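You operate a simulated robot arm through the tools that you are given. There is no shell and no other tool. Be economical: measure what you need, move in short steps, check, and stop when the job is done.

Carry out the task below with a simulated robot arm. There is one attempt and no reset: what you move stays moved.

Task
Take the link out of the joined chain and lay both pieces on the chain board.
Fine: press the big yellow button once, then the green dome button once; lay each piece lengthwise in a free spot.

Only the result counts: the job must be done as asked and must still hold three seconds after the hand-in. Knocking over, shifting, dropping, spilling or breaking anything else fails it.

Robot
A 7-joint arm with a two-finger parallel gripper, fixed in place. Base frame: the origin is at the foot of the arm, x ahead of it, y to its left, z up. Units: mm, degrees, N and s.
With the tool pointing down near the work surface it reaches from about 480 to 920 mm from the base axis. Its first joint turns from -115.0 to 115.0 degrees. Payload 3.91 kg.
The TCP is the grasp point between the finger pads, 30 mm short of the fingertips. In the tool frame z runs along the fingers and y along their closing line. Largest opening 110 mm; finger width 20, thickness 10; the body of the gripper, 48 by 112 mm, starts 55 mm behind the TCP.
Orientation is told as [roll, pitch, yaw] about the base's x, y, z axes, in that order, counted from this pose: with the fingers straight down and closing along the base's y, the tool's x points along the base's -x, its y along +y and its z along -z.

Tools
- The arm moves only by the tool arm_command. Its argument "motion" is a list of rows, each a list of 7 numbers: the shift along the base's x, y, z in mm, then the turn, a rotation vector about the base's x, y, z in degrees, then the gripper command, from -1 (fully open) to 1 (shut), values between in proportion. In form: [[dx, dy, dz, ax, ay, az, claw], ...]. A call has 1 to 8 rows; each row is the pose to reach, as a shift and turn from the pose commanded when the call began. Each row takes 0.2 s and may step no farther than 50 mm and 8.6 degrees from the row before; otherwise, or with a gripper value out of range, the whole call is refused. A pose out of reach is approached as far as the arm can. The call stops where the force on the tool passes 50 N (or 10 N more than at its start, if that is more) or the arm is blocked; 0.2 s more then pass. Each finger travels about 153 mm/s and halts on what it meets, pressing with about 37 N; the grip force reading is that of the motor and also rises with nothing between the fingers. The clock runs only during rows and for 0.2 s after the last one: add rows that repeat a pose to give the fingers time. It gives the time, the measured TCP pose, the force on the tool (base axes), the opening and the grip force at its end, in the units of the frame above (readings bear some noise), with the torque about the TCP (base axes, N m) and any sound that the robot's microphone picked up.
- Cameras (640 x 400 px; columns grow to the right, rows downward): "scene" is fixed at [220, 500.5, 1662.9]; the picture's right is [-0.70, -0.71, 0.00], its down [-0.53, 0.52, -0.67] and it looks along [0.48, -0.47, -0.74] (base axes); focal length 373 px, centre (320, 200). "wrist" rides on the gripper at [72, 17, -103] in the tool frame; the picture's right is [-0.23, 0.97, 0.00], its down [-0.76, -0.18, -0.62] and it looks along [-0.61, -0.14, 0.78] (tool axes); focal length 222 px, centre (320, 200). There is no depth. A picture from a camera that has moved, and an enlarged one, comes with that camera's place and axes in the base frame and with its lens.
- snapshot(camera): a new picture of that camera. It takes no simulated time.
- move_column(by): slides the trunk up (or, below 0, down) by that many mm; the arm rides with it, the base frame stays. It gives what a move gives, with no picture.
- inspect(camera, box): a new picture of the part [left, top, right, bottom] of that camera's present view, enlarged. It takes no simulated time.
- close_job(): hands the job in; it is judged then, once.

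Go step by step. Nothing tells you positions but the pictures and the camera data: compare them with the known pose of the tool, close in by small moves and look again before you grip or let go. The budget is 120 turns and 76 pictures, counting those below and the enlarged ones. Unless the task says otherwise, let go and move clear before handing in, and close with one line.

The tools are called after "Request:" as a command line: name --pt "numbers of a row" for each row, then --argument value for the rest, lists and objects as JSON in quotes. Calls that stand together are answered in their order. arm_command: Moves the arm, as the interface text tells. Its arguments: {"type":"object","properties":{"motion":{"type":"array"}},"required":["motion"]} The other tools are called the same way: move_column (by) slides the trunk up or down; snapshot (camera) takes a picture; inspect (camera, box) takes an enlarged picture of a part of a camera's view; close_job () hands the job in.

At the start:

```text
clock: 0.0
tool_pos: [478.7, 54.9, 1294.6]
tool_rot: [0.0, 0.0, 0.1]
wrist_force: [0.5, -0.9, 0.5]
moment: [-0.01, 0.04, 0.02]
finger_gap: 110.0
gripper_force: 0.2
trunk travel left (down, up): [-775.0, 215.0]
```

scene: 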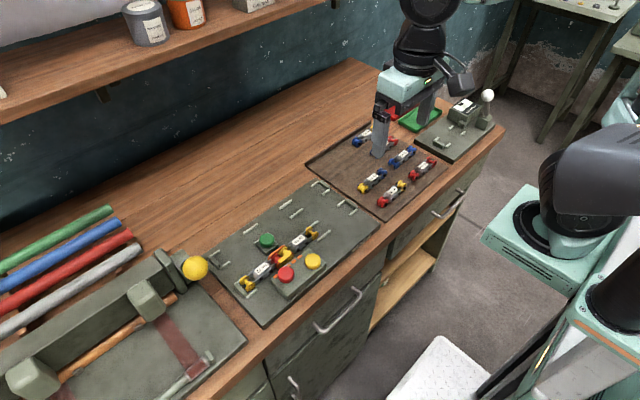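
wrist: 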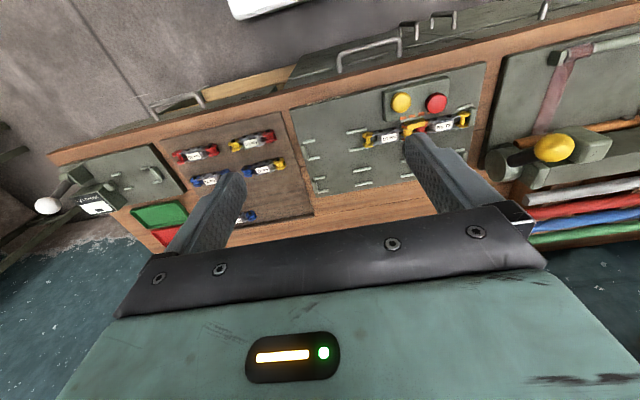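

I see a workbench with a green panel (buttons, a joined chain) and a brown board with coupling pieces. I'll enlarge both areas first.

Request:
inspect --camera "scene" --box '[180, 170, 390, 330]'

Request:
inspect --camera "scene" --box '[290, 80, 510, 220]'

Request:
inspect --camera "wrist" --box '[280, 60, 500, 210]'

```text
2.50 times, centred on (285, 250) of scene
camera zoom: at [220.0, 500.5, 1662.9], right [-0.7, -0.71, 0.0], down [-0.53, 0.52, -0.67], along [0.48, -0.47, -0.74], focal length 932 px, centre (408, 75)
```

zoom: 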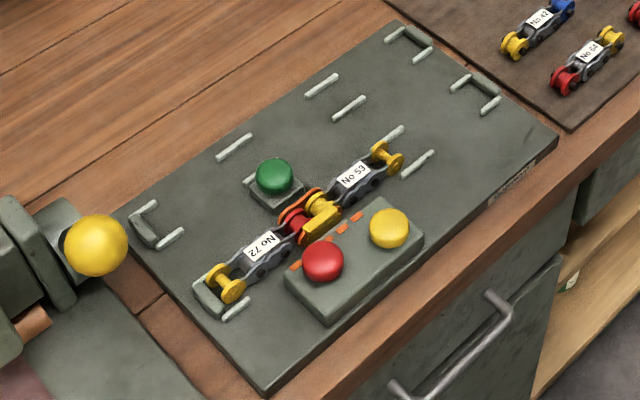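

```text
2.86 times, centred on (400, 150) of scene
camera zoom: at [220.0, 500.5, 1662.9], right [-0.7, -0.71, 0.0], down [-0.53, 0.52, -0.67], along [0.48, -0.47, -0.74], focal length 1065 px, centre (91, 343)
```

zoom: 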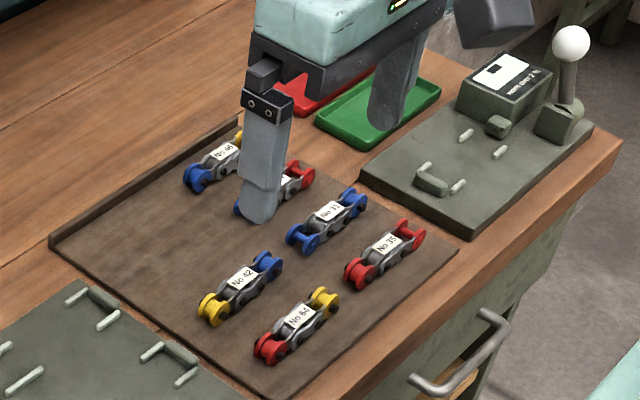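

```text
2.67 times, centred on (390, 135) of wrist
camera zoom: at [405.6, 71.8, 1396.9], right [0.23, 0.97, 0.0], down [0.76, -0.18, 0.62], along [0.61, -0.14, -0.78], focal length 592 px, centre (133, 373)
```

zoom: 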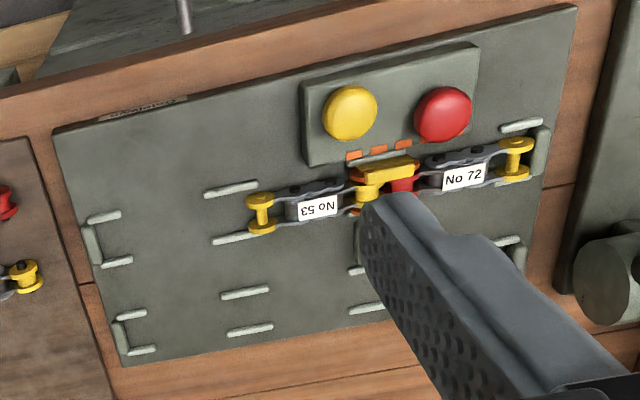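

The yellow button works out to about (555, 194, 960). I'll lower the trunk and move left for a close look at the joint.

Request:
move_column --by -190

Request:
arm_command --pt "8 40 0 0 0 0 -1" --pt "16 80 0 0 0 0 -1" --pt "20 120 0 0 0 0 -1" --pt "20 150 0 0 0 0 -1" --pt "20 150 0 0 0 0 -1"

Request:
snapshot --camera "wrist"

```text
clock: 2.1
tool_pos: [476.9, 55.5, 1104.0]
tool_rot: [0.0, 0.0, 0.1]
wrist_force: [-0.3, -0.2, -0.2]
moment: [0.01, 0.01, 0.01]
finger_gap: 109.9
gripper_force: 0.0
trunk travel left (down, up): [-585.0, 405.0]
```

```text
clock: 3.3
tool_pos: [498.8, 203.9, 1104.6]
tool_rot: [0.0, 0.0, 0.0]
wrist_force: [0.4, 0.0, -0.2]
moment: [0.01, 0.02, -0.02]
finger_gap: 109.8
gripper_force: 0.1
trunk travel left (down, up): [-585.0, 405.0]
```

```text
70 pictures are left
camera wrist: at [425.5, 220.3, 1206.7], right [0.23, 0.97, 0.0], down [0.76, -0.18, 0.62], along [0.61, -0.14, -0.78], focal length 222 px, centre (320, 200)
```

wrist: 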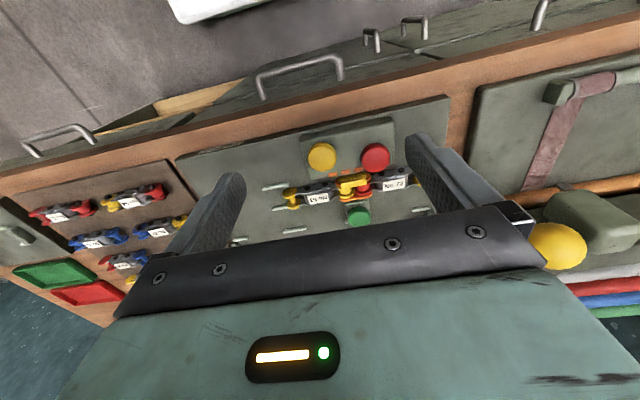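

Request:
inspect --camera "wrist" --box '[260, 130, 420, 240]'

Request:
inspect --camera "scene" --box '[230, 220, 330, 310]'

```text
3.64 times, centred on (340, 185) of wrist
camera zoom: at [425.5, 220.3, 1206.7], right [0.23, 0.97, 0.0], down [0.76, -0.18, 0.62], along [0.61, -0.14, -0.78], focal length 808 px, centre (247, 254)
```

zoom: 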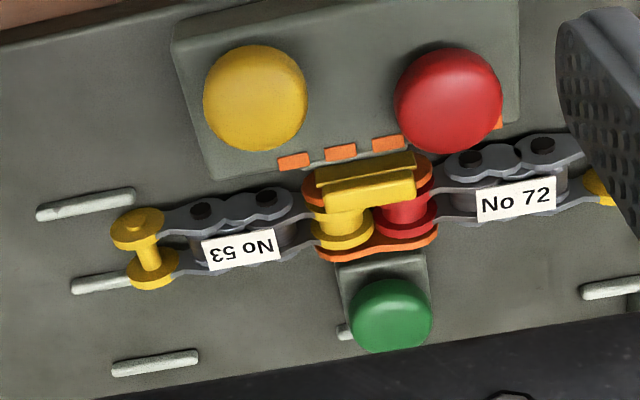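

```text
4.44 times, centred on (280, 265) of scene
camera zoom: at [220.0, 500.5, 1662.9], right [-0.7, -0.71, 0.0], down [-0.53, 0.52, -0.67], along [0.48, -0.47, -0.74], focal length 1657 px, centre (498, -89)
```

zoom: 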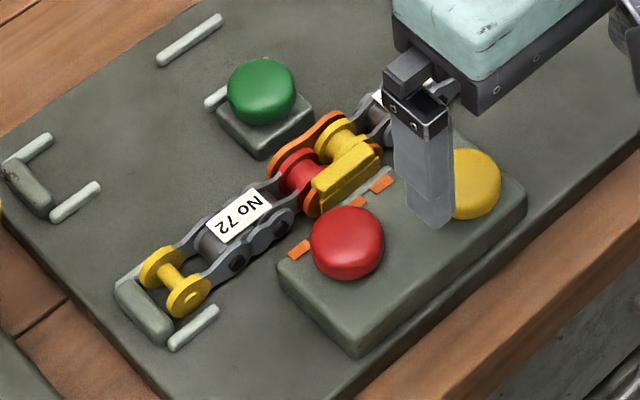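

Request:
inspect --camera "wrist" --box '[440, 60, 640, 300]'

Request:
inspect --camera "scene" --box '[310, 170, 410, 250]'

Request:
inspect --camera "scene" --box '[300, 90, 460, 220]'

Request:
inspect --camera "scene" --box '[120, 230, 250, 330]'

```text
1.67 times, centred on (540, 180) of wrist
camera zoom: at [425.5, 220.3, 1206.7], right [0.23, 0.97, 0.0], down [0.76, -0.18, 0.62], along [0.61, -0.14, -0.78], focal length 370 px, centre (-47, 233)
```

zoom: 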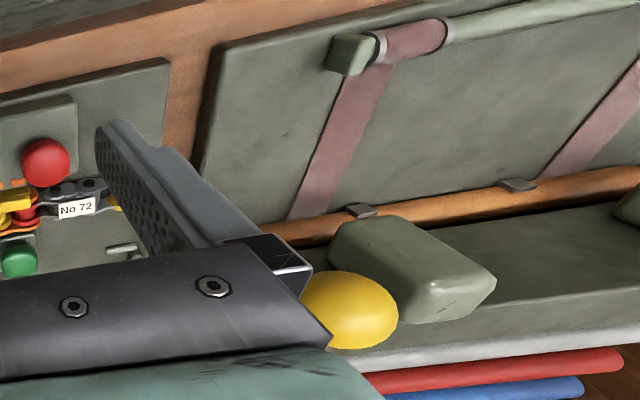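

```text
5.00 times, centred on (360, 210) of scene
camera zoom: at [220.0, 500.5, 1662.9], right [-0.7, -0.71, 0.0], down [-0.53, 0.52, -0.67], along [0.48, -0.47, -0.74], focal length 1864 px, centre (120, 150)
```

zoom: 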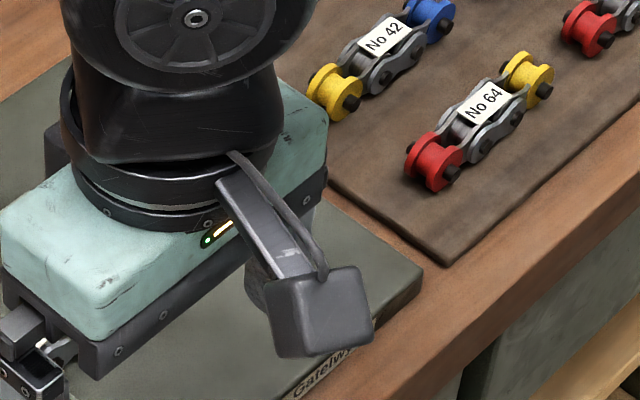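

```text
3.08 times, centred on (380, 155) of scene
camera zoom: at [220.0, 500.5, 1662.9], right [-0.7, -0.71, 0.0], down [-0.53, 0.52, -0.67], along [0.48, -0.47, -0.74], focal length 1147 px, centre (135, 338)
```

zoom: 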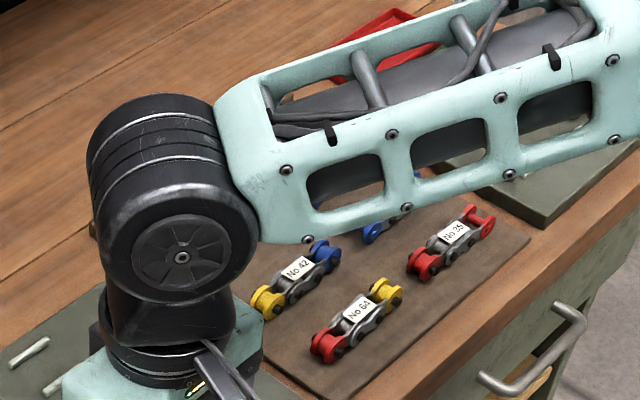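

```text
4.00 times, centred on (185, 280) of scene
camera zoom: at [220.0, 500.5, 1662.9], right [-0.7, -0.71, 0.0], down [-0.53, 0.52, -0.67], along [0.48, -0.47, -0.74], focal length 1491 px, centre (860, -120)
```

zoom: 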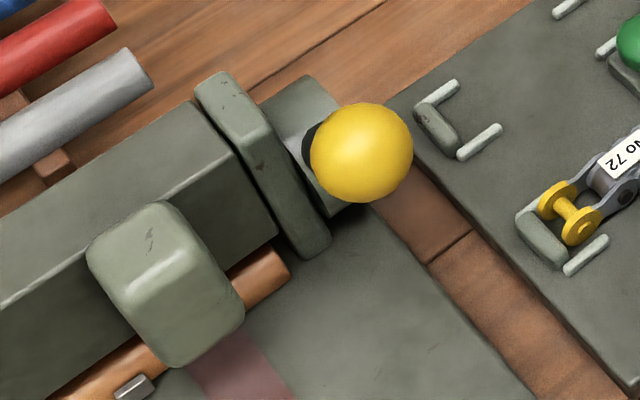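

The yellow ball on the mallet stand sits at roughly (645, 406, 1068), so it is another candidate for the "big yellow button". I'll yaw the hand 90° (I need that for gripping the chain anyway) and look at it from the side.

Request:
arm_command --pt "12 0 20 0 0 8 -1" --pt "24 0 40 0 0 16 -1" --pt "36 0 50 0 0 24 -1" --pt "48 0 50 0 0 32 -1" --pt "60 10 50 0 0 40 -1" --pt "70 20 50 0 0 48 -1"

Request:
arm_command --pt "10 5 0 0 0 8 -1" --pt "20 10 0 0 0 16 -1" --pt "30 20 0 0 0 24 -1" --pt "40 30 0 0 0 32 -1" --pt "50 40 0 0 0 40 -1" --pt "50 40 0 0 0 42 -1"

Request:
snapshot --camera "wrist"

Request:
snapshot --camera "scene"

```text
clock: 4.7
tool_pos: [567.7, 225.9, 1155.6]
tool_rot: [0.0, -0.1, 48.2]
wrist_force: [0.4, -0.3, -0.3]
moment: [0.03, -0.01, -0.01]
finger_gap: 109.7
gripper_force: 0.0
trunk travel left (down, up): [-585.0, 405.0]
```

```text
clock: 6.1
tool_pos: [618.8, 264.4, 1154.0]
tool_rot: [0.0, 0.1, 90.1]
wrist_force: [0.0, 0.7, -0.1]
moment: [-0.02, 0.02, -0.03]
finger_gap: 110.0
gripper_force: 0.0
trunk travel left (down, up): [-585.0, 405.0]
```

```text
63 pictures are left
camera wrist: at [601.4, 192.6, 1256.8], right [-0.97, 0.23, 0.0], down [0.18, 0.76, 0.62], along [0.14, 0.61, -0.78], focal length 222 px, centre (320, 200)
```

wrist: 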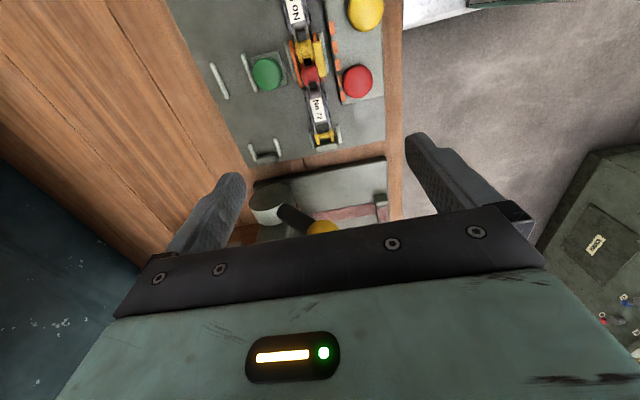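

```text
62 pictures are left
```

scene: 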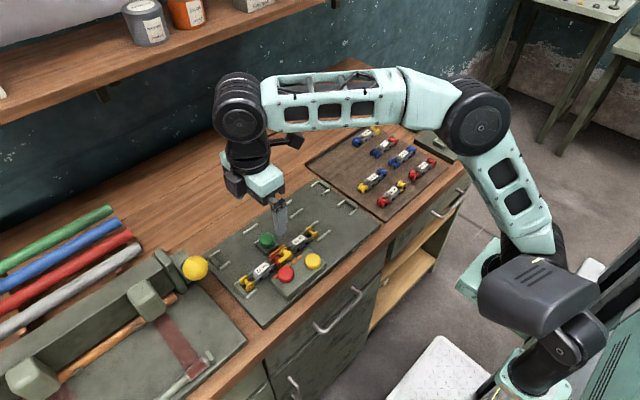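

Request:
inspect --camera "wrist" --box '[220, 140, 420, 250]'

Request:
inspect --camera "scene" --box '[300, 100, 470, 230]'

Request:
inspect --camera "wrist" --box '[190, 0, 410, 160]'

```text
3.20 times, centred on (320, 195) of wrist
camera zoom: at [601.4, 192.6, 1256.8], right [-0.97, 0.23, 0.0], down [0.18, 0.76, 0.62], along [0.14, 0.61, -0.78], focal length 711 px, centre (320, 216)
```

zoom: 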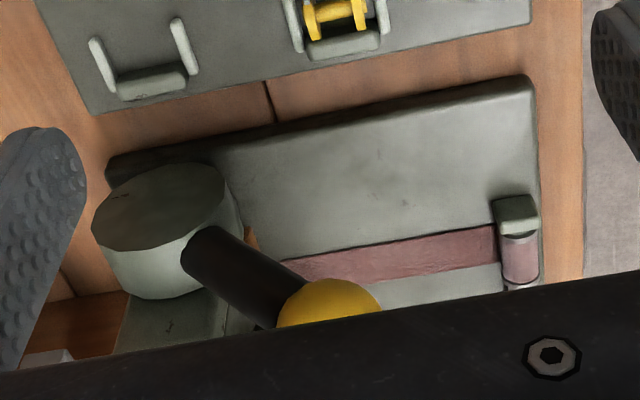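

```text
3.08 times, centred on (385, 165) of scene
camera zoom: at [220.0, 500.5, 1662.9], right [-0.7, -0.71, 0.0], down [-0.53, 0.52, -0.67], along [0.48, -0.47, -0.74], focal length 1147 px, centre (120, 308)
```

zoom: 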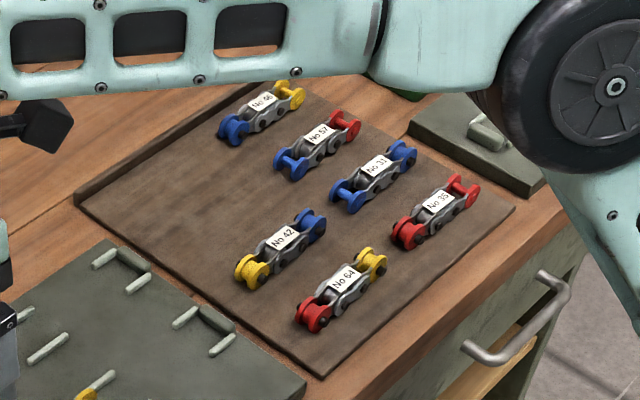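

```text
2.50 times, centred on (300, 80) of wrist
camera zoom: at [601.4, 192.6, 1256.8], right [-0.97, 0.23, 0.0], down [0.18, 0.76, 0.62], along [0.14, 0.61, -0.78], focal length 555 px, centre (370, 500)
```

zoom: 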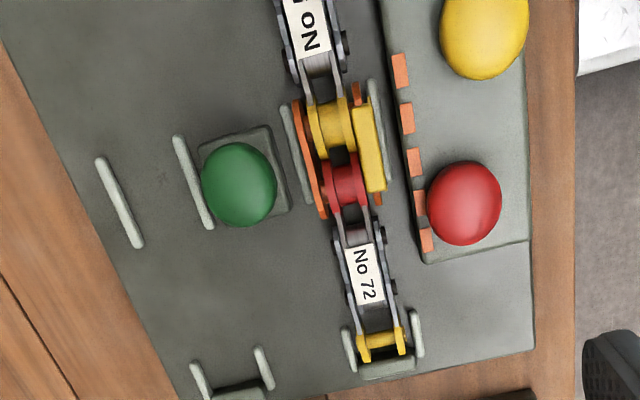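

The yellow ball is the knob of a black lever handle, so the big yellow button must be the one on the console, at about (554, 196, 960). I'll close the fingers and hover above it.

Request:
arm_command --pt "-20 -22 0 0 0 0 0" --pt "-40 -44 -20 0 0 0 1" --pt "-60 -66 -55 0 0 0 1" --pt "-65 -69 -90 0 0 0 1" --pt "-65 -69 -120 0 0 0 1" --pt "-65 -69 -120 0 0 0 1"

Request:
snapshot --camera "wrist"

Request:
inspect --camera "scene" --box '[230, 200, 360, 310]'

```text
clock: 7.5
tool_pos: [553.1, 194.8, 1033.9]
tool_rot: [0.1, 0.0, 90.2]
wrist_force: [-0.3, 0.5, -0.4]
moment: [0.01, 0.01, 0.05]
finger_gap: 0.0
gripper_force: 37.7
trunk travel left (down, up): [-585.0, 405.0]
```

```text
58 pictures are left
camera wrist: at [535.2, 123.2, 1136.4], right [-0.97, 0.23, 0.0], down [0.18, 0.76, 0.62], along [0.14, 0.61, -0.78], focal length 222 px, centre (320, 200)
```

wrist: 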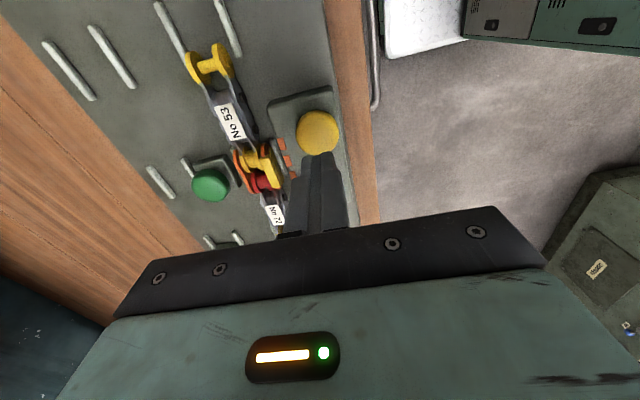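

```text
3.64 times, centred on (295, 255) of scene
camera zoom: at [220.0, 500.5, 1662.9], right [-0.7, -0.71, 0.0], down [-0.53, 0.52, -0.67], along [0.48, -0.47, -0.74], focal length 1356 px, centre (411, 0)
```

zoom: 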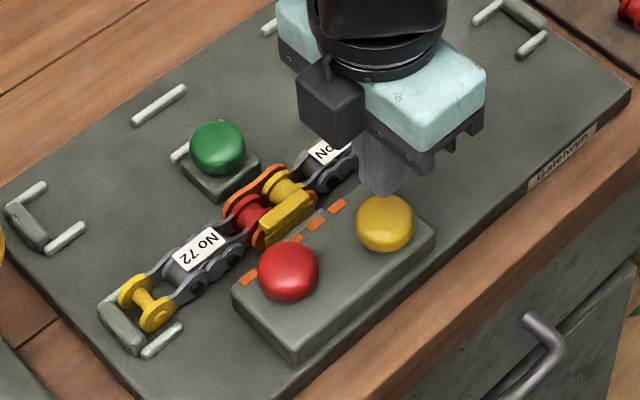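

The fingertips are over the yellow button; I'll press it now in small steps.

Request:
arm_command --pt "1 -1 -20 0 0 0 1" --pt "1 -1 -36 0 0 0 1" --pt "1 -1 -40 0 0 0 1" --pt "1 -1 -43 0 0 0 1" --pt "1 -1 -46 0 0 0 1" --pt "1 -1 -48 0 0 0 1"

```text
clock: 8.9
tool_pos: [553.4, 194.7, 986.9]
tool_rot: [-0.1, 0.0, 90.0]
wrist_force: [-0.5, 1.1, 6.8]
moment: [0.0, 0.01, 0.01]
finger_gap: 0.1
gripper_force: 37.3
trunk travel left (down, up): [-585.0, 405.0]
```

Contact at tip height ≈957, with 6.8 N and no click yet. I'll continue a little deeper.

Request:
arm_command --pt "0 0 -1 0 0 0 1" --pt "0 0 -2 0 0 0 1" --pt "0 0 -3 0 0 0 1" --pt "0 0 -4 0 0 0 1"

```text
clock: 9.9
tool_pos: [552.1, 194.5, 982.9]
tool_rot: [-0.1, 0.0, 90.0]
wrist_force: [2.8, 4.7, 8.9]
moment: [0.11, -0.12, 0.0]
finger_gap: 0.0
gripper_force: 36.7
trunk travel left (down, up): [-585.0, 405.0]
heard: click
```

It clicked. I'll lift straight off and look for what changed.

Request:
arm_command --pt "0 0 15 0 0 0 1" --pt "0 0 50 0 0 0 1" --pt "0 0 60 0 0 0 1"

Request:
inspect --camera "scene" --box '[230, 200, 360, 310]'

Request:
inspect --camera "wrist" --box '[150, 80, 350, 240]'

```text
clock: 10.7
tool_pos: [554.0, 193.7, 1042.2]
tool_rot: [0.1, -0.1, 90.0]
wrist_force: [1.0, 0.0, -0.6]
moment: [0.0, 0.02, -0.02]
finger_gap: 0.1
gripper_force: 36.9
trunk travel left (down, up): [-585.0, 405.0]
```

```text
3.64 times, centred on (295, 255) of scene
camera zoom: at [220.0, 500.5, 1662.9], right [-0.7, -0.71, 0.0], down [-0.53, 0.52, -0.67], along [0.48, -0.47, -0.74], focal length 1356 px, centre (411, 0)
```

zoom: 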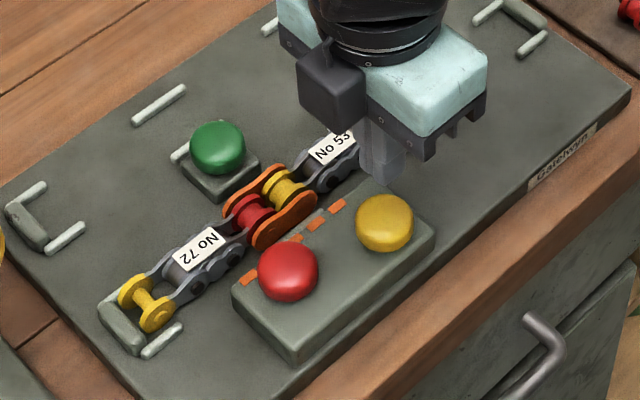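

```text
2.50 times, centred on (250, 160) of wrist
camera zoom: at [536.7, 121.1, 1145.5], right [-0.97, 0.23, 0.0], down [0.18, 0.76, 0.62], along [0.14, 0.61, -0.78], focal length 555 px, centre (495, 300)
```

zoom: 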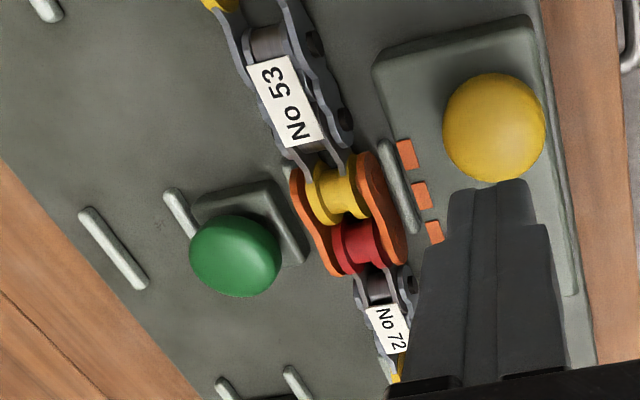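

The yellow locking tab has gone from the link. Next I'll go to the green dome at about (674, 226).

Request:
arm_command --pt "40 11 0 0 0 0 1" --pt "80 22 0 0 0 0 1" --pt "120 32 0 0 0 0 1" --pt "120 32 -20 0 0 0 1" --pt "120 32 -30 0 0 0 1" --pt "120 32 -30 0 0 0 1"

Request:
snapshot --camera "wrist"

Request:
inspect --camera "scene" --box '[230, 200, 360, 310]'

```text
clock: 12.1
tool_pos: [672.1, 227.5, 1011.6]
tool_rot: [0.1, 0.0, 90.2]
wrist_force: [-0.9, -1.3, -1.6]
moment: [0.0, -0.04, 0.0]
finger_gap: 0.0
gripper_force: 37.4
trunk travel left (down, up): [-585.0, 405.0]
```

```text
54 pictures are left
camera wrist: at [655.8, 154.5, 1113.5], right [-0.97, 0.23, 0.0], down [0.18, 0.76, 0.62], along [0.14, 0.61, -0.78], focal length 222 px, centre (320, 200)
```

wrist: 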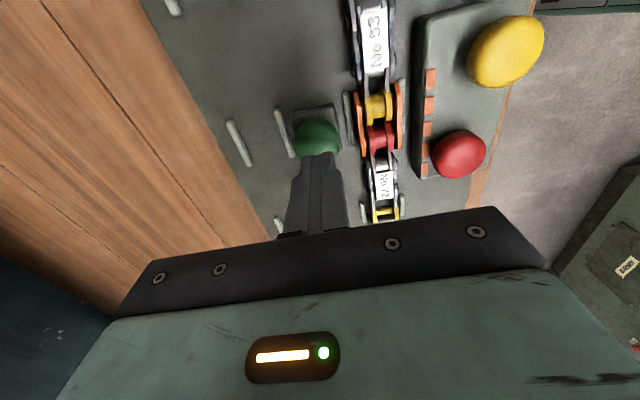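

```text
3.64 times, centred on (295, 255) of scene
camera zoom: at [220.0, 500.5, 1662.9], right [-0.7, -0.71, 0.0], down [-0.53, 0.52, -0.67], along [0.48, -0.47, -0.74], focal length 1356 px, centre (411, 0)
```

zoom: 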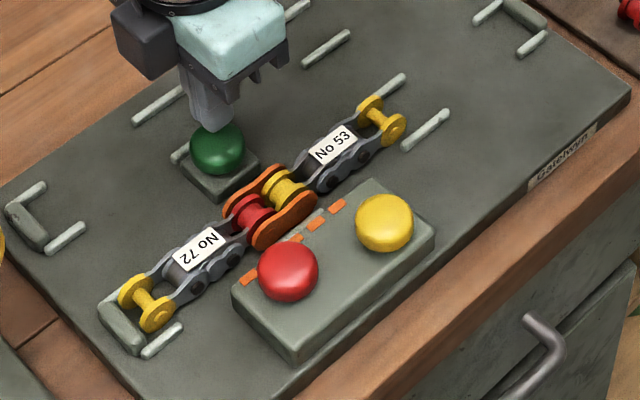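

Request:
arm_command --pt "1 -4 -10 0 0 0 1" --pt "1 -4 -20 0 0 0 1" --pt "1 -4 -24 0 0 0 1" --pt "1 -4 -26 0 0 0 1" --pt "1 -4 -28 0 0 0 1"

```text
clock: 13.3
tool_pos: [674.0, 223.2, 986.4]
tool_rot: [0.0, -0.1, 90.2]
wrist_force: [-1.1, 0.5, 3.4]
moment: [0.01, 0.02, -0.02]
finger_gap: 0.1
gripper_force: 37.2
trunk travel left (down, up): [-585.0, 405.0]
```

Request:
arm_command --pt "0 0 -1 0 0 0 1" --pt "0 0 -2 0 0 0 1" --pt "0 0 -3 0 0 0 1" --pt "0 0 -4 0 0 0 1"

```text
clock: 14.3
tool_pos: [674.6, 223.8, 980.3]
tool_rot: [-0.1, 0.0, 90.0]
wrist_force: [-2.2, -0.4, 5.9]
moment: [-0.02, 0.1, -0.02]
finger_gap: 0.0
gripper_force: 36.7
trunk travel left (down, up): [-585.0, 405.0]
```

No click yet; I'll go slightly deeper.

Request:
arm_command --pt "0 0 -1 0 0 0 1" --pt "0 0 -2 0 0 0 1"

```text
clock: 14.9
tool_pos: [674.8, 223.8, 979.9]
tool_rot: [-0.1, 0.0, 89.9]
wrist_force: [-0.4, -1.2, 6.7]
moment: [-0.07, 0.01, 0.03]
finger_gap: 0.0
gripper_force: 36.8
trunk travel left (down, up): [-585.0, 405.0]
```

Request:
arm_command --pt "0 0 -1 0 0 0 1" --pt "0 0 -2 0 0 0 1"

Request:
inspect --camera "wrist" --box '[260, 80, 440, 240]'

```text
clock: 15.5
tool_pos: [675.6, 222.7, 977.1]
tool_rot: [0.1, 0.0, 90.1]
wrist_force: [-1.5, -1.5, 6.9]
moment: [-0.06, 0.07, -0.03]
finger_gap: 0.1
gripper_force: 37.0
trunk travel left (down, up): [-585.0, 405.0]
heard: click
```

```text
2.50 times, centred on (350, 160) of wrist
camera zoom: at [657.5, 150.5, 1079.2], right [-0.97, 0.23, 0.0], down [0.18, 0.76, 0.62], along [0.14, 0.61, -0.78], focal length 555 px, centre (245, 300)
```

zoom: 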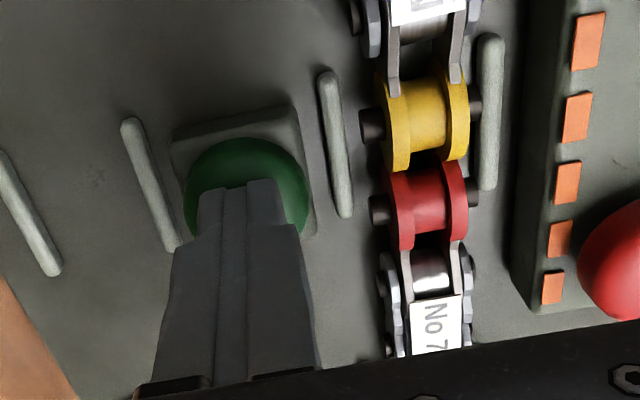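

It clicked and the orange plates are gone: the chain is parted. I'll lift off and survey both pieces.

Request:
arm_command --pt "0 0 15 0 0 0 1" --pt "0 0 60 0 0 0 1" --pt "-10 -30 100 0 0 0 0" --pt "-20 -60 120 0 0 0 -1" --pt "-30 -60 120 0 0 0 -1" --pt "-30 -60 120 0 0 0 -1"

Request:
snapshot --camera "wrist"

Request:
inspect --camera "scene" --box '[230, 200, 360, 310]'

```text
refused: row 3 steps farther than a row can; nothing moved
```

```text
51 pictures are left
camera wrist: at [657.5, 150.5, 1079.2], right [-0.97, 0.23, 0.0], down [0.18, 0.76, 0.62], along [0.14, 0.61, -0.78], focal length 222 px, centre (320, 200)
```

wrist: 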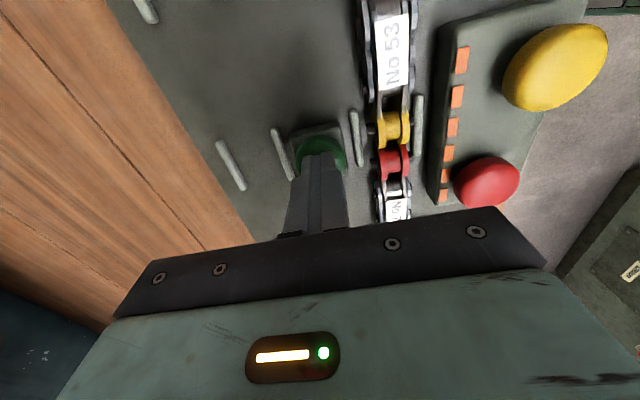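

```text
3.64 times, centred on (295, 255) of scene
camera zoom: at [220.0, 500.5, 1662.9], right [-0.7, -0.71, 0.0], down [-0.53, 0.52, -0.67], along [0.48, -0.47, -0.74], focal length 1356 px, centre (411, 0)
```

zoom: 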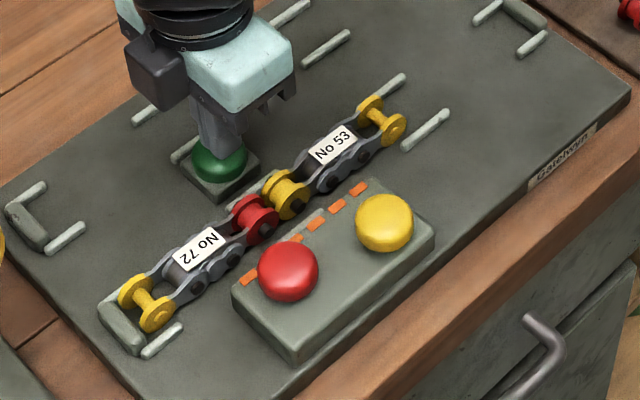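

Request:
arm_command --pt "0 0 15 0 0 0 1" --pt "0 0 60 0 0 0 1" --pt "-5 -30 90 0 0 0 0" --pt "-10 -70 110 0 0 0 -1" --pt "-20 -110 115 0 0 0 -1" --pt "-30 -130 115 0 0 0 -1" --pt "-30 -130 115 0 0 0 -1"

Request:
snapshot --camera "wrist"

Request:
inspect --camera "wrist" --box '[220, 60, 420, 240]'

```text
clock: 17.1
tool_pos: [643.1, 93.5, 1093.6]
tool_rot: [-0.1, 0.0, 90.0]
wrist_force: [0.3, 0.0, 0.6]
moment: [0.01, -0.02, -0.02]
finger_gap: 109.8
gripper_force: 0.0
trunk travel left (down, up): [-585.0, 405.0]
```

```text
49 pictures are left
camera wrist: at [626.9, 20.8, 1195.6], right [-0.97, 0.23, 0.0], down [0.18, 0.76, 0.62], along [0.14, 0.61, -0.78], focal length 222 px, centre (320, 200)
```

wrist: 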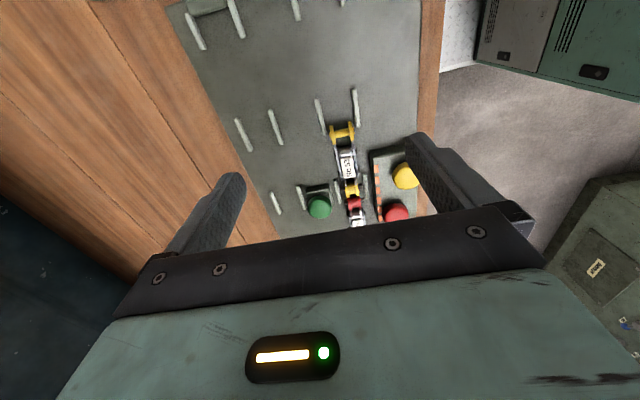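

```text
2.22 times, centred on (320, 150) of wrist
camera zoom: at [626.9, 20.8, 1195.6], right [-0.97, 0.23, 0.0], down [0.18, 0.76, 0.62], along [0.14, 0.61, -0.78], focal length 494 px, centre (320, 311)
```

zoom: 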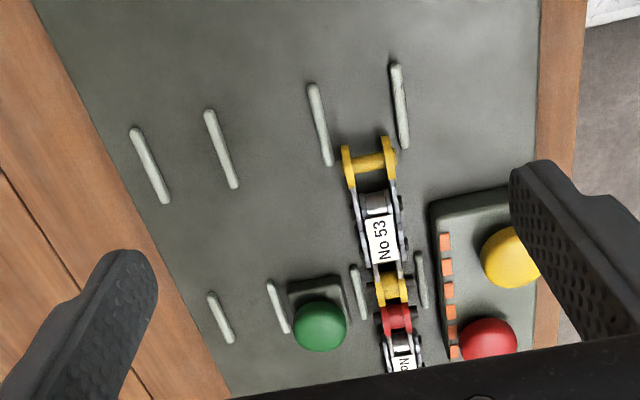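

The chain lies along y at x≈625: piece 53's ends are near y=130 and y=211, and the console edge is near x=595, y>160. I'll grip 53 at y≈147, clear of the rails and console, so I go above it first.

Request:
arm_command --pt "-9 27 -25 0 0 0 -0.5" --pt "-18 53 -60 0 0 0 -0.2" --pt "-18 53 -95 0 0 0 0" --pt "-18 53 -95 0 0 0 0"

Request:
snapshot --camera "wrist"

Request:
inspect --camera "scene" --box '[240, 200, 350, 300]'

```text
clock: 18.1
tool_pos: [625.7, 145.3, 997.6]
tool_rot: [0.1, 0.0, 90.1]
wrist_force: [0.0, 1.0, -0.6]
moment: [-0.03, -0.01, 0.01]
finger_gap: 55.2
gripper_force: 0.0
trunk travel left (down, up): [-585.0, 405.0]
```

```text
47 pictures are left
camera wrist: at [610.0, 72.6, 1099.3], right [-0.97, 0.23, 0.0], down [0.18, 0.76, 0.62], along [0.14, 0.61, -0.78], focal length 222 px, centre (320, 200)
```

wrist: 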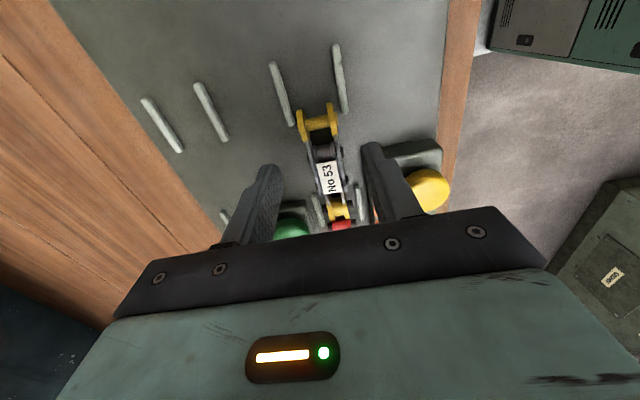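

```text
4.00 times, centred on (295, 250) of scene
camera zoom: at [220.0, 500.5, 1662.9], right [-0.7, -0.71, 0.0], down [-0.53, 0.52, -0.67], along [0.48, -0.47, -0.74], focal length 1491 px, centre (420, 0)
```

zoom: 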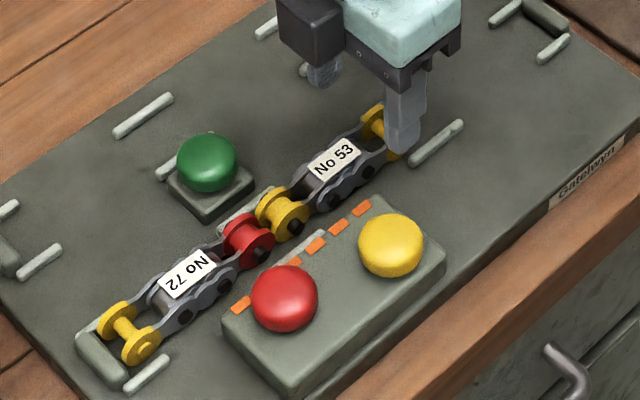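

Alignment looks good: piece centre x≈625, fingers at y≈145. I'll descend carefully.

Request:
arm_command --pt "0 -1 -20 0 0 0 0" --pt "0 -1 -30 0 0 0 0" --pt "0 -1 -35 0 0 0 0" --pt "0 -1 -39 0 0 0 0" --pt "0 -1 -39 0 0 0 0"

Request:
inspect --camera "wrist" --box '[210, 80, 450, 240]'

Request:
inspect --camera "scene" --box '[260, 200, 360, 280]'

```text
clock: 19.3
tool_pos: [627.3, 145.1, 957.0]
tool_rot: [0.0, 0.0, 89.9]
wrist_force: [-0.8, -0.6, 0.4]
moment: [0.01, -0.02, -0.02]
finger_gap: 54.9
gripper_force: 0.1
trunk travel left (down, up): [-585.0, 405.0]
```

```text
2.50 times, centred on (330, 160) of wrist
camera zoom: at [609.7, 72.7, 1059.5], right [-0.97, 0.23, 0.0], down [0.18, 0.76, 0.62], along [0.14, 0.61, -0.78], focal length 555 px, centre (295, 300)
```

zoom: 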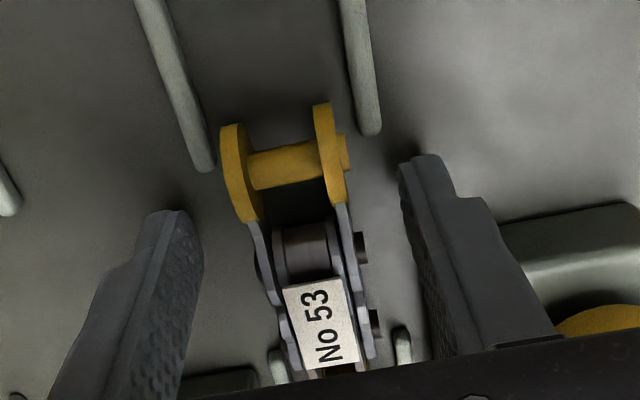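

```text
5.00 times, centred on (310, 240) of scene
camera zoom: at [220.0, 500.5, 1662.9], right [-0.7, -0.71, 0.0], down [-0.53, 0.52, -0.67], along [0.48, -0.47, -0.74], focal length 1864 px, centre (370, 0)
```

zoom: 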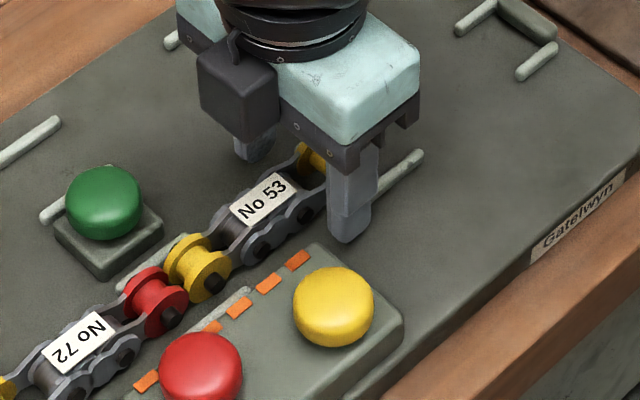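

The fingers straddle the piece cleanly. I'll close on it.

Request:
arm_command --pt "0 0 0 0 0 0 0.4" --pt "0 0 0 0 0 0 0.7" --pt "0 0 0 0 0 0 1" --pt "0 0 0 0 0 0 1"

Request:
inspect --camera "wrist" --box '[210, 80, 450, 240]'

```text
clock: 20.3
tool_pos: [626.2, 145.1, 957.4]
tool_rot: [-0.1, 0.1, 90.0]
wrist_force: [-0.6, 0.4, -0.1]
moment: [0.02, 0.0, 0.01]
finger_gap: 29.5
gripper_force: 36.7
trunk travel left (down, up): [-585.0, 405.0]
```

```text
2.50 times, centred on (330, 160) of wrist
camera zoom: at [609.7, 72.7, 1059.6], right [-0.97, 0.23, 0.0], down [0.18, 0.76, 0.62], along [0.14, 0.61, -0.78], focal length 555 px, centre (295, 300)
```

zoom: 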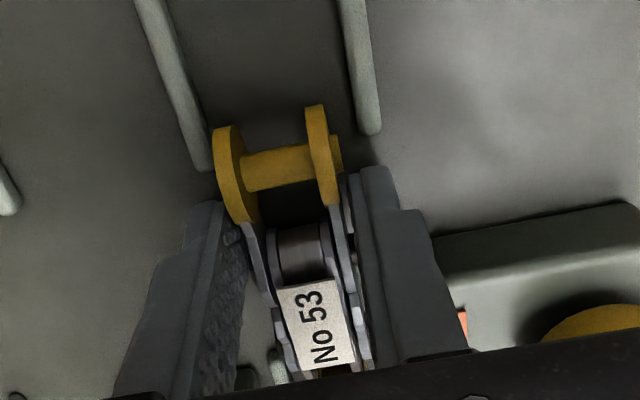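

Gripped with a 29.5 mm gap. I'll lift slowly and check.

Request:
arm_command --pt "0 0 4 0 0 0 1" --pt "0 0 10 0 0 0 1" --pt "0 0 25 0 0 0 1" --pt "0 0 50 0 0 0 1" --pt "0 0 80 0 0 0 1" --pt "0 0 80 0 0 0 1"

Request:
snapshot --camera "wrist"

Request:
inspect --camera "scene" --box '[240, 180, 360, 300]'

```text
clock: 21.7
tool_pos: [628.5, 146.8, 1036.8]
tool_rot: [0.1, -0.1, 90.0]
wrist_force: [0.5, -0.1, 0.0]
moment: [0.02, 0.0, 0.02]
finger_gap: 0.0
gripper_force: 36.8
trunk travel left (down, up): [-585.0, 405.0]
```

```text
42 pictures are left
camera wrist: at [611.4, 72.9, 1139.0], right [-0.97, 0.23, 0.0], down [0.18, 0.76, 0.62], along [0.14, 0.61, -0.78], focal length 222 px, centre (320, 200)
```

wrist: 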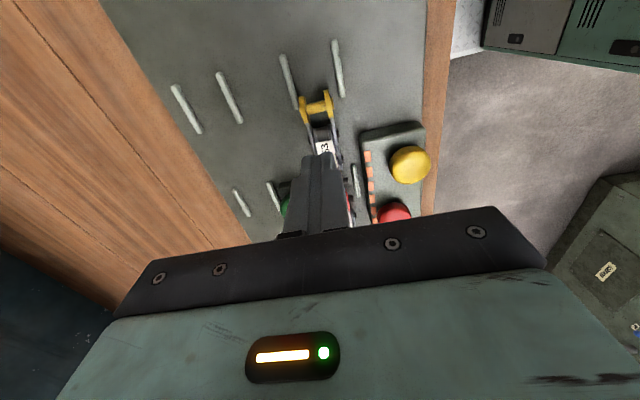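

```text
3.33 times, centred on (300, 240) of scene
camera zoom: at [220.0, 500.5, 1662.9], right [-0.7, -0.71, 0.0], down [-0.53, 0.52, -0.67], along [0.48, -0.47, -0.74], focal length 1243 px, centre (387, 67)
```

zoom: 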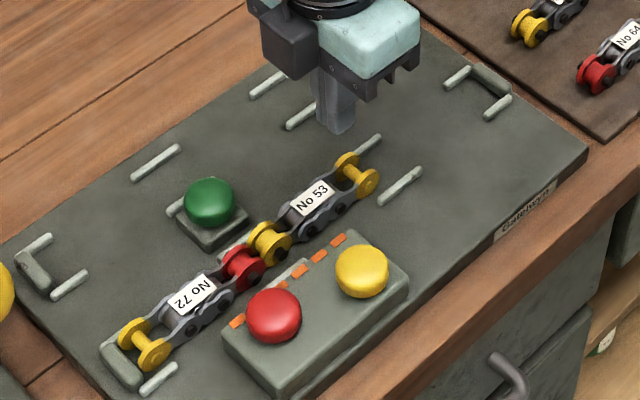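

The grip slipped off: my height estimate was too high and only the top edge was held. The piece still lies in place, so I'll reopen and feel downward for the panel surface.

Request:
arm_command --pt "-1 -1 0 0 0 0 0" --pt "-1 -1 -40 0 0 0 0" --pt "-1 -1 -70 0 0 0 0" --pt "-1 -1 -79 0 0 0 0" --pt "-1 -1 -82 0 0 0 0" --pt "-1 -1 -84 0 0 0 0" --pt "-1 -1 -86 0 0 0 0" --pt "-1 -1 -88 0 0 0 0"

Request:
inspect --camera "wrist" --box '[210, 80, 450, 240]'

```text
clock: 23.5
tool_pos: [625.6, 146.0, 949.4]
tool_rot: [-0.1, 0.0, 90.1]
wrist_force: [0.3, 0.3, 5.0]
moment: [-0.08, 0.16, 0.0]
finger_gap: 55.1
gripper_force: 0.1
trunk travel left (down, up): [-585.0, 405.0]
```

```text
2.50 times, centred on (330, 160) of wrist
camera zoom: at [609.3, 72.3, 1052.5], right [-0.97, 0.23, 0.0], down [0.18, 0.76, 0.62], along [0.14, 0.61, -0.78], focal length 555 px, centre (295, 300)
```

zoom: 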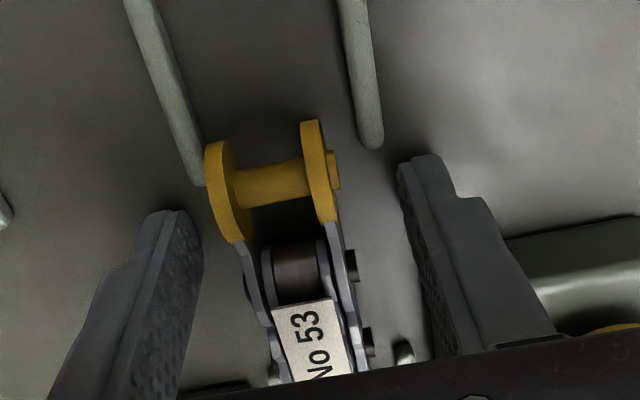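

The panel surface is at z≈920. I'll grip again lower (tips about 1.5 mm above the panel) and lift in small steps while watching the gap.

Request:
arm_command --pt "0 0 2 0 0 0 0" --pt "0 2 2 0 0 0 0.3" --pt "0 2 2 0 0 0 0.6" --pt "0 2 2 0 0 0 1" --pt "0 2 2 0 0 0 1"

Request:
arm_command --pt "0 0 2 0 0 0 1" --pt "0 0 4 0 0 0 1" --pt "0 0 6 0 0 0 1"

Request:
inspect --camera "wrist" --box '[210, 80, 450, 240]'

```text
clock: 24.7
tool_pos: [625.7, 146.1, 951.0]
tool_rot: [0.0, 0.0, 90.0]
wrist_force: [-1.2, -2.1, 2.0]
moment: [-0.21, 0.07, -0.07]
finger_gap: 29.4
gripper_force: 36.8
trunk travel left (down, up): [-585.0, 405.0]
```

```text
clock: 25.5
tool_pos: [626.1, 146.3, 958.2]
tool_rot: [0.0, -0.1, 90.0]
wrist_force: [0.5, -1.1, -2.2]
moment: [-0.09, -0.01, 0.0]
finger_gap: 29.9
gripper_force: 36.7
trunk travel left (down, up): [-585.0, 405.0]
```

```text
2.50 times, centred on (330, 160) of wrist
camera zoom: at [609.5, 73.8, 1059.8], right [-0.97, 0.23, 0.0], down [0.18, 0.76, 0.62], along [0.14, 0.61, -0.78], focal length 555 px, centre (295, 300)
```

zoom: 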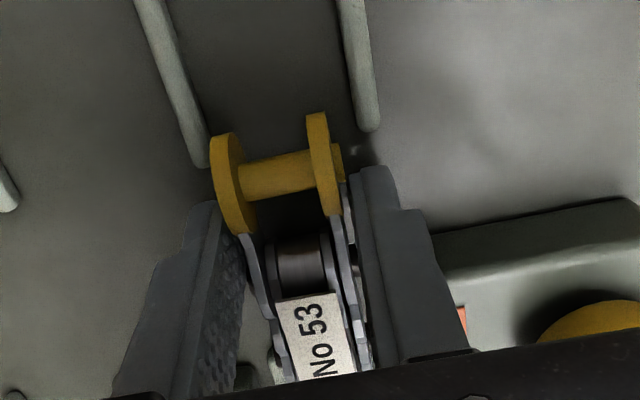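

Request:
arm_command --pt "0 0 3 0 0 0 1" --pt "0 0 6 0 0 0 1" --pt "0 0 9 0 0 0 1"

Request:
inspect --camera "wrist" --box '[210, 80, 450, 240]'

Request:
inspect --camera "scene" --box '[240, 190, 350, 290]'

```text
clock: 26.3
tool_pos: [626.2, 145.0, 965.6]
tool_rot: [0.0, 0.0, 90.0]
wrist_force: [-0.9, 0.0, -1.5]
moment: [-0.04, 0.01, -0.02]
finger_gap: 29.6
gripper_force: 36.8
trunk travel left (down, up): [-585.0, 405.0]
```

```text
2.50 times, centred on (330, 160) of wrist
camera zoom: at [609.2, 73.3, 1068.5], right [-0.97, 0.23, 0.0], down [0.18, 0.76, 0.62], along [0.14, 0.61, -0.78], focal length 555 px, centre (295, 300)
```

zoom: 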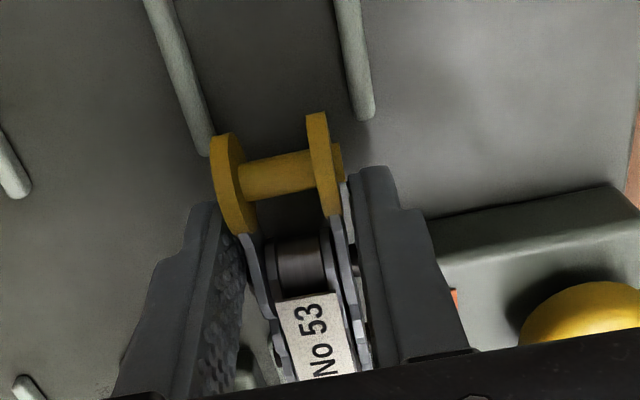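

```text
4.00 times, centred on (295, 240) of scene
camera zoom: at [220.0, 500.5, 1662.9], right [-0.7, -0.71, 0.0], down [-0.53, 0.52, -0.67], along [0.48, -0.47, -0.74], focal length 1491 px, centre (420, 40)
```

zoom: 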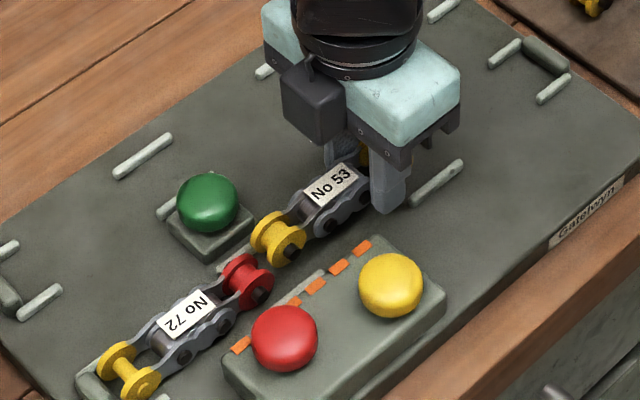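

Piece 53 is lifted and held rigidly. The board grid reads x≈578/650/720/794 at y≈-127 and -267; the free spots are (720,-127) and (794,-127). I'll raise it and carry it over.

Request:
arm_command --pt "0 0 20 0 0 0 1" --pt "0 0 50 0 0 0 1" --pt "0 -10 90 0 0 0 1" --pt "20 -45 95 0 0 0 1" --pt "42 -85 95 0 0 0 1" --pt "64 -125 95 0 0 0 1" --pt "64 -125 95 0 0 0 1"

Request:
arm_command --pt "20 -35 0 0 0 0 1" --pt "40 -70 0 0 0 0 1" --pt "60 -105 0 0 0 0 1" --pt "80 -140 0 0 0 0 1" --pt "104 -172 0 0 0 0 1" --pt "104 -172 0 0 0 0 1"

Request:
snapshot --camera "wrist"

Request:
snapshot --camera "scene"

```text
clock: 27.9
tool_pos: [689.8, 21.1, 1062.0]
tool_rot: [0.0, -0.1, 90.0]
wrist_force: [-0.2, 0.3, -2.0]
moment: [-0.07, 0.01, 0.02]
finger_gap: 29.8
gripper_force: 36.8
trunk travel left (down, up): [-585.0, 405.0]
```

```text
clock: 29.3
tool_pos: [794.5, -151.6, 1062.1]
tool_rot: [0.0, 0.0, 90.0]
wrist_force: [-0.9, 0.7, -2.4]
moment: [-0.08, -0.01, 0.02]
finger_gap: 29.6
gripper_force: 36.7
trunk travel left (down, up): [-585.0, 405.0]
```

```text
36 pictures are left
camera wrist: at [776.8, -223.3, 1164.6], right [-0.97, 0.23, 0.0], down [0.18, 0.76, 0.62], along [0.14, 0.61, -0.78], focal length 222 px, centre (320, 200)
```

wrist: 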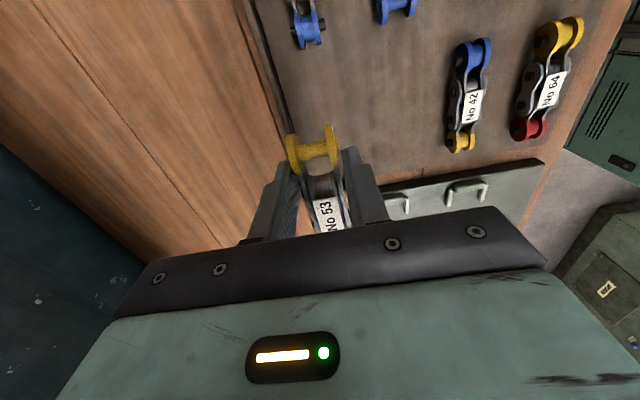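

```text
35 pictures are left
```

scene: 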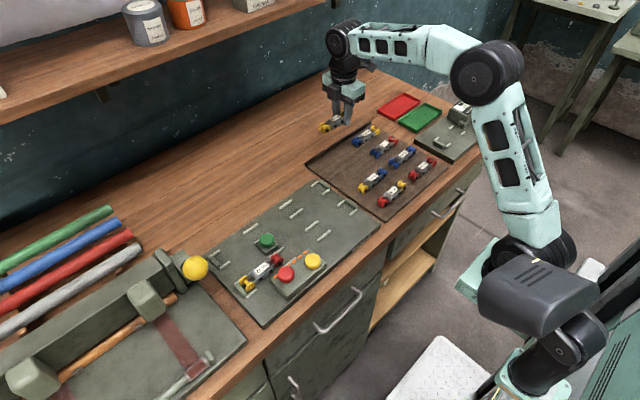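

The free spot is below the hand and the back lip is at x≈838, so there is room. I'll lower to a little above the board and check tilt and height.

Request:
arm_command --pt "-2 -1 -40 0 0 0 1" --pt "-2 -1 -80 0 0 0 1" --pt "-2 -1 -95 0 0 0 1" --pt "-2 -1 -95 0 0 0 1"

Request:
inspect --camera "scene" --box '[300, 80, 420, 200]'

Request:
inspect --camera "wrist" --box '[210, 40, 530, 240]'

```text
clock: 30.3
tool_pos: [791.2, -152.9, 966.4]
tool_rot: [0.0, 0.0, 90.2]
wrist_force: [0.6, 0.0, -1.2]
moment: [-0.06, -0.01, -0.04]
finger_gap: 29.5
gripper_force: 36.6
trunk travel left (down, up): [-585.0, 405.0]
```

```text
3.33 times, centred on (360, 140) of scene
camera zoom: at [220.0, 500.5, 1662.9], right [-0.7, -0.71, 0.0], down [-0.53, 0.52, -0.67], along [0.48, -0.47, -0.74], focal length 1243 px, centre (187, 400)
```

zoom: 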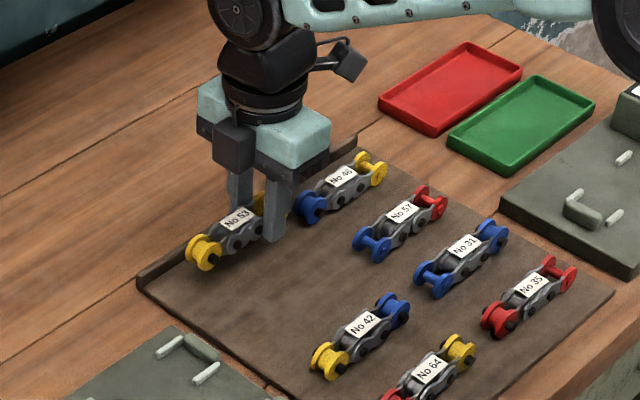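

```text
2.00 times, centred on (370, 140) of wrist
camera zoom: at [774.6, -225.1, 1068.3], right [-0.97, 0.23, 0.0], down [0.18, 0.76, 0.62], along [0.14, 0.61, -0.78], focal length 444 px, centre (220, 320)
```

zoom: 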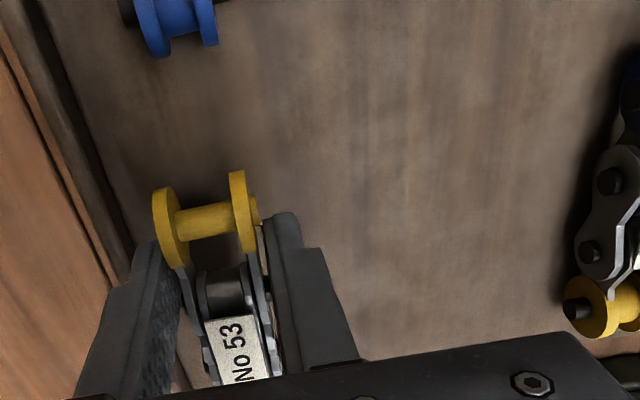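

Request:
arm_command --pt "0 0 -6 0 0 0 1" --pt "0 0 -10 0 0 0 1" --pt "0 0 -12 0 0 0 1" --pt "0 0 -14 0 0 0 1" --pt "0 0 -16 0 0 0 1"

```text
clock: 31.5
tool_pos: [791.5, -152.3, 950.3]
tool_rot: [0.0, 0.0, 90.0]
wrist_force: [0.9, 0.2, -2.1]
moment: [-0.02, -0.05, 0.02]
finger_gap: 29.6
gripper_force: 36.8
trunk travel left (down, up): [-585.0, 405.0]
```

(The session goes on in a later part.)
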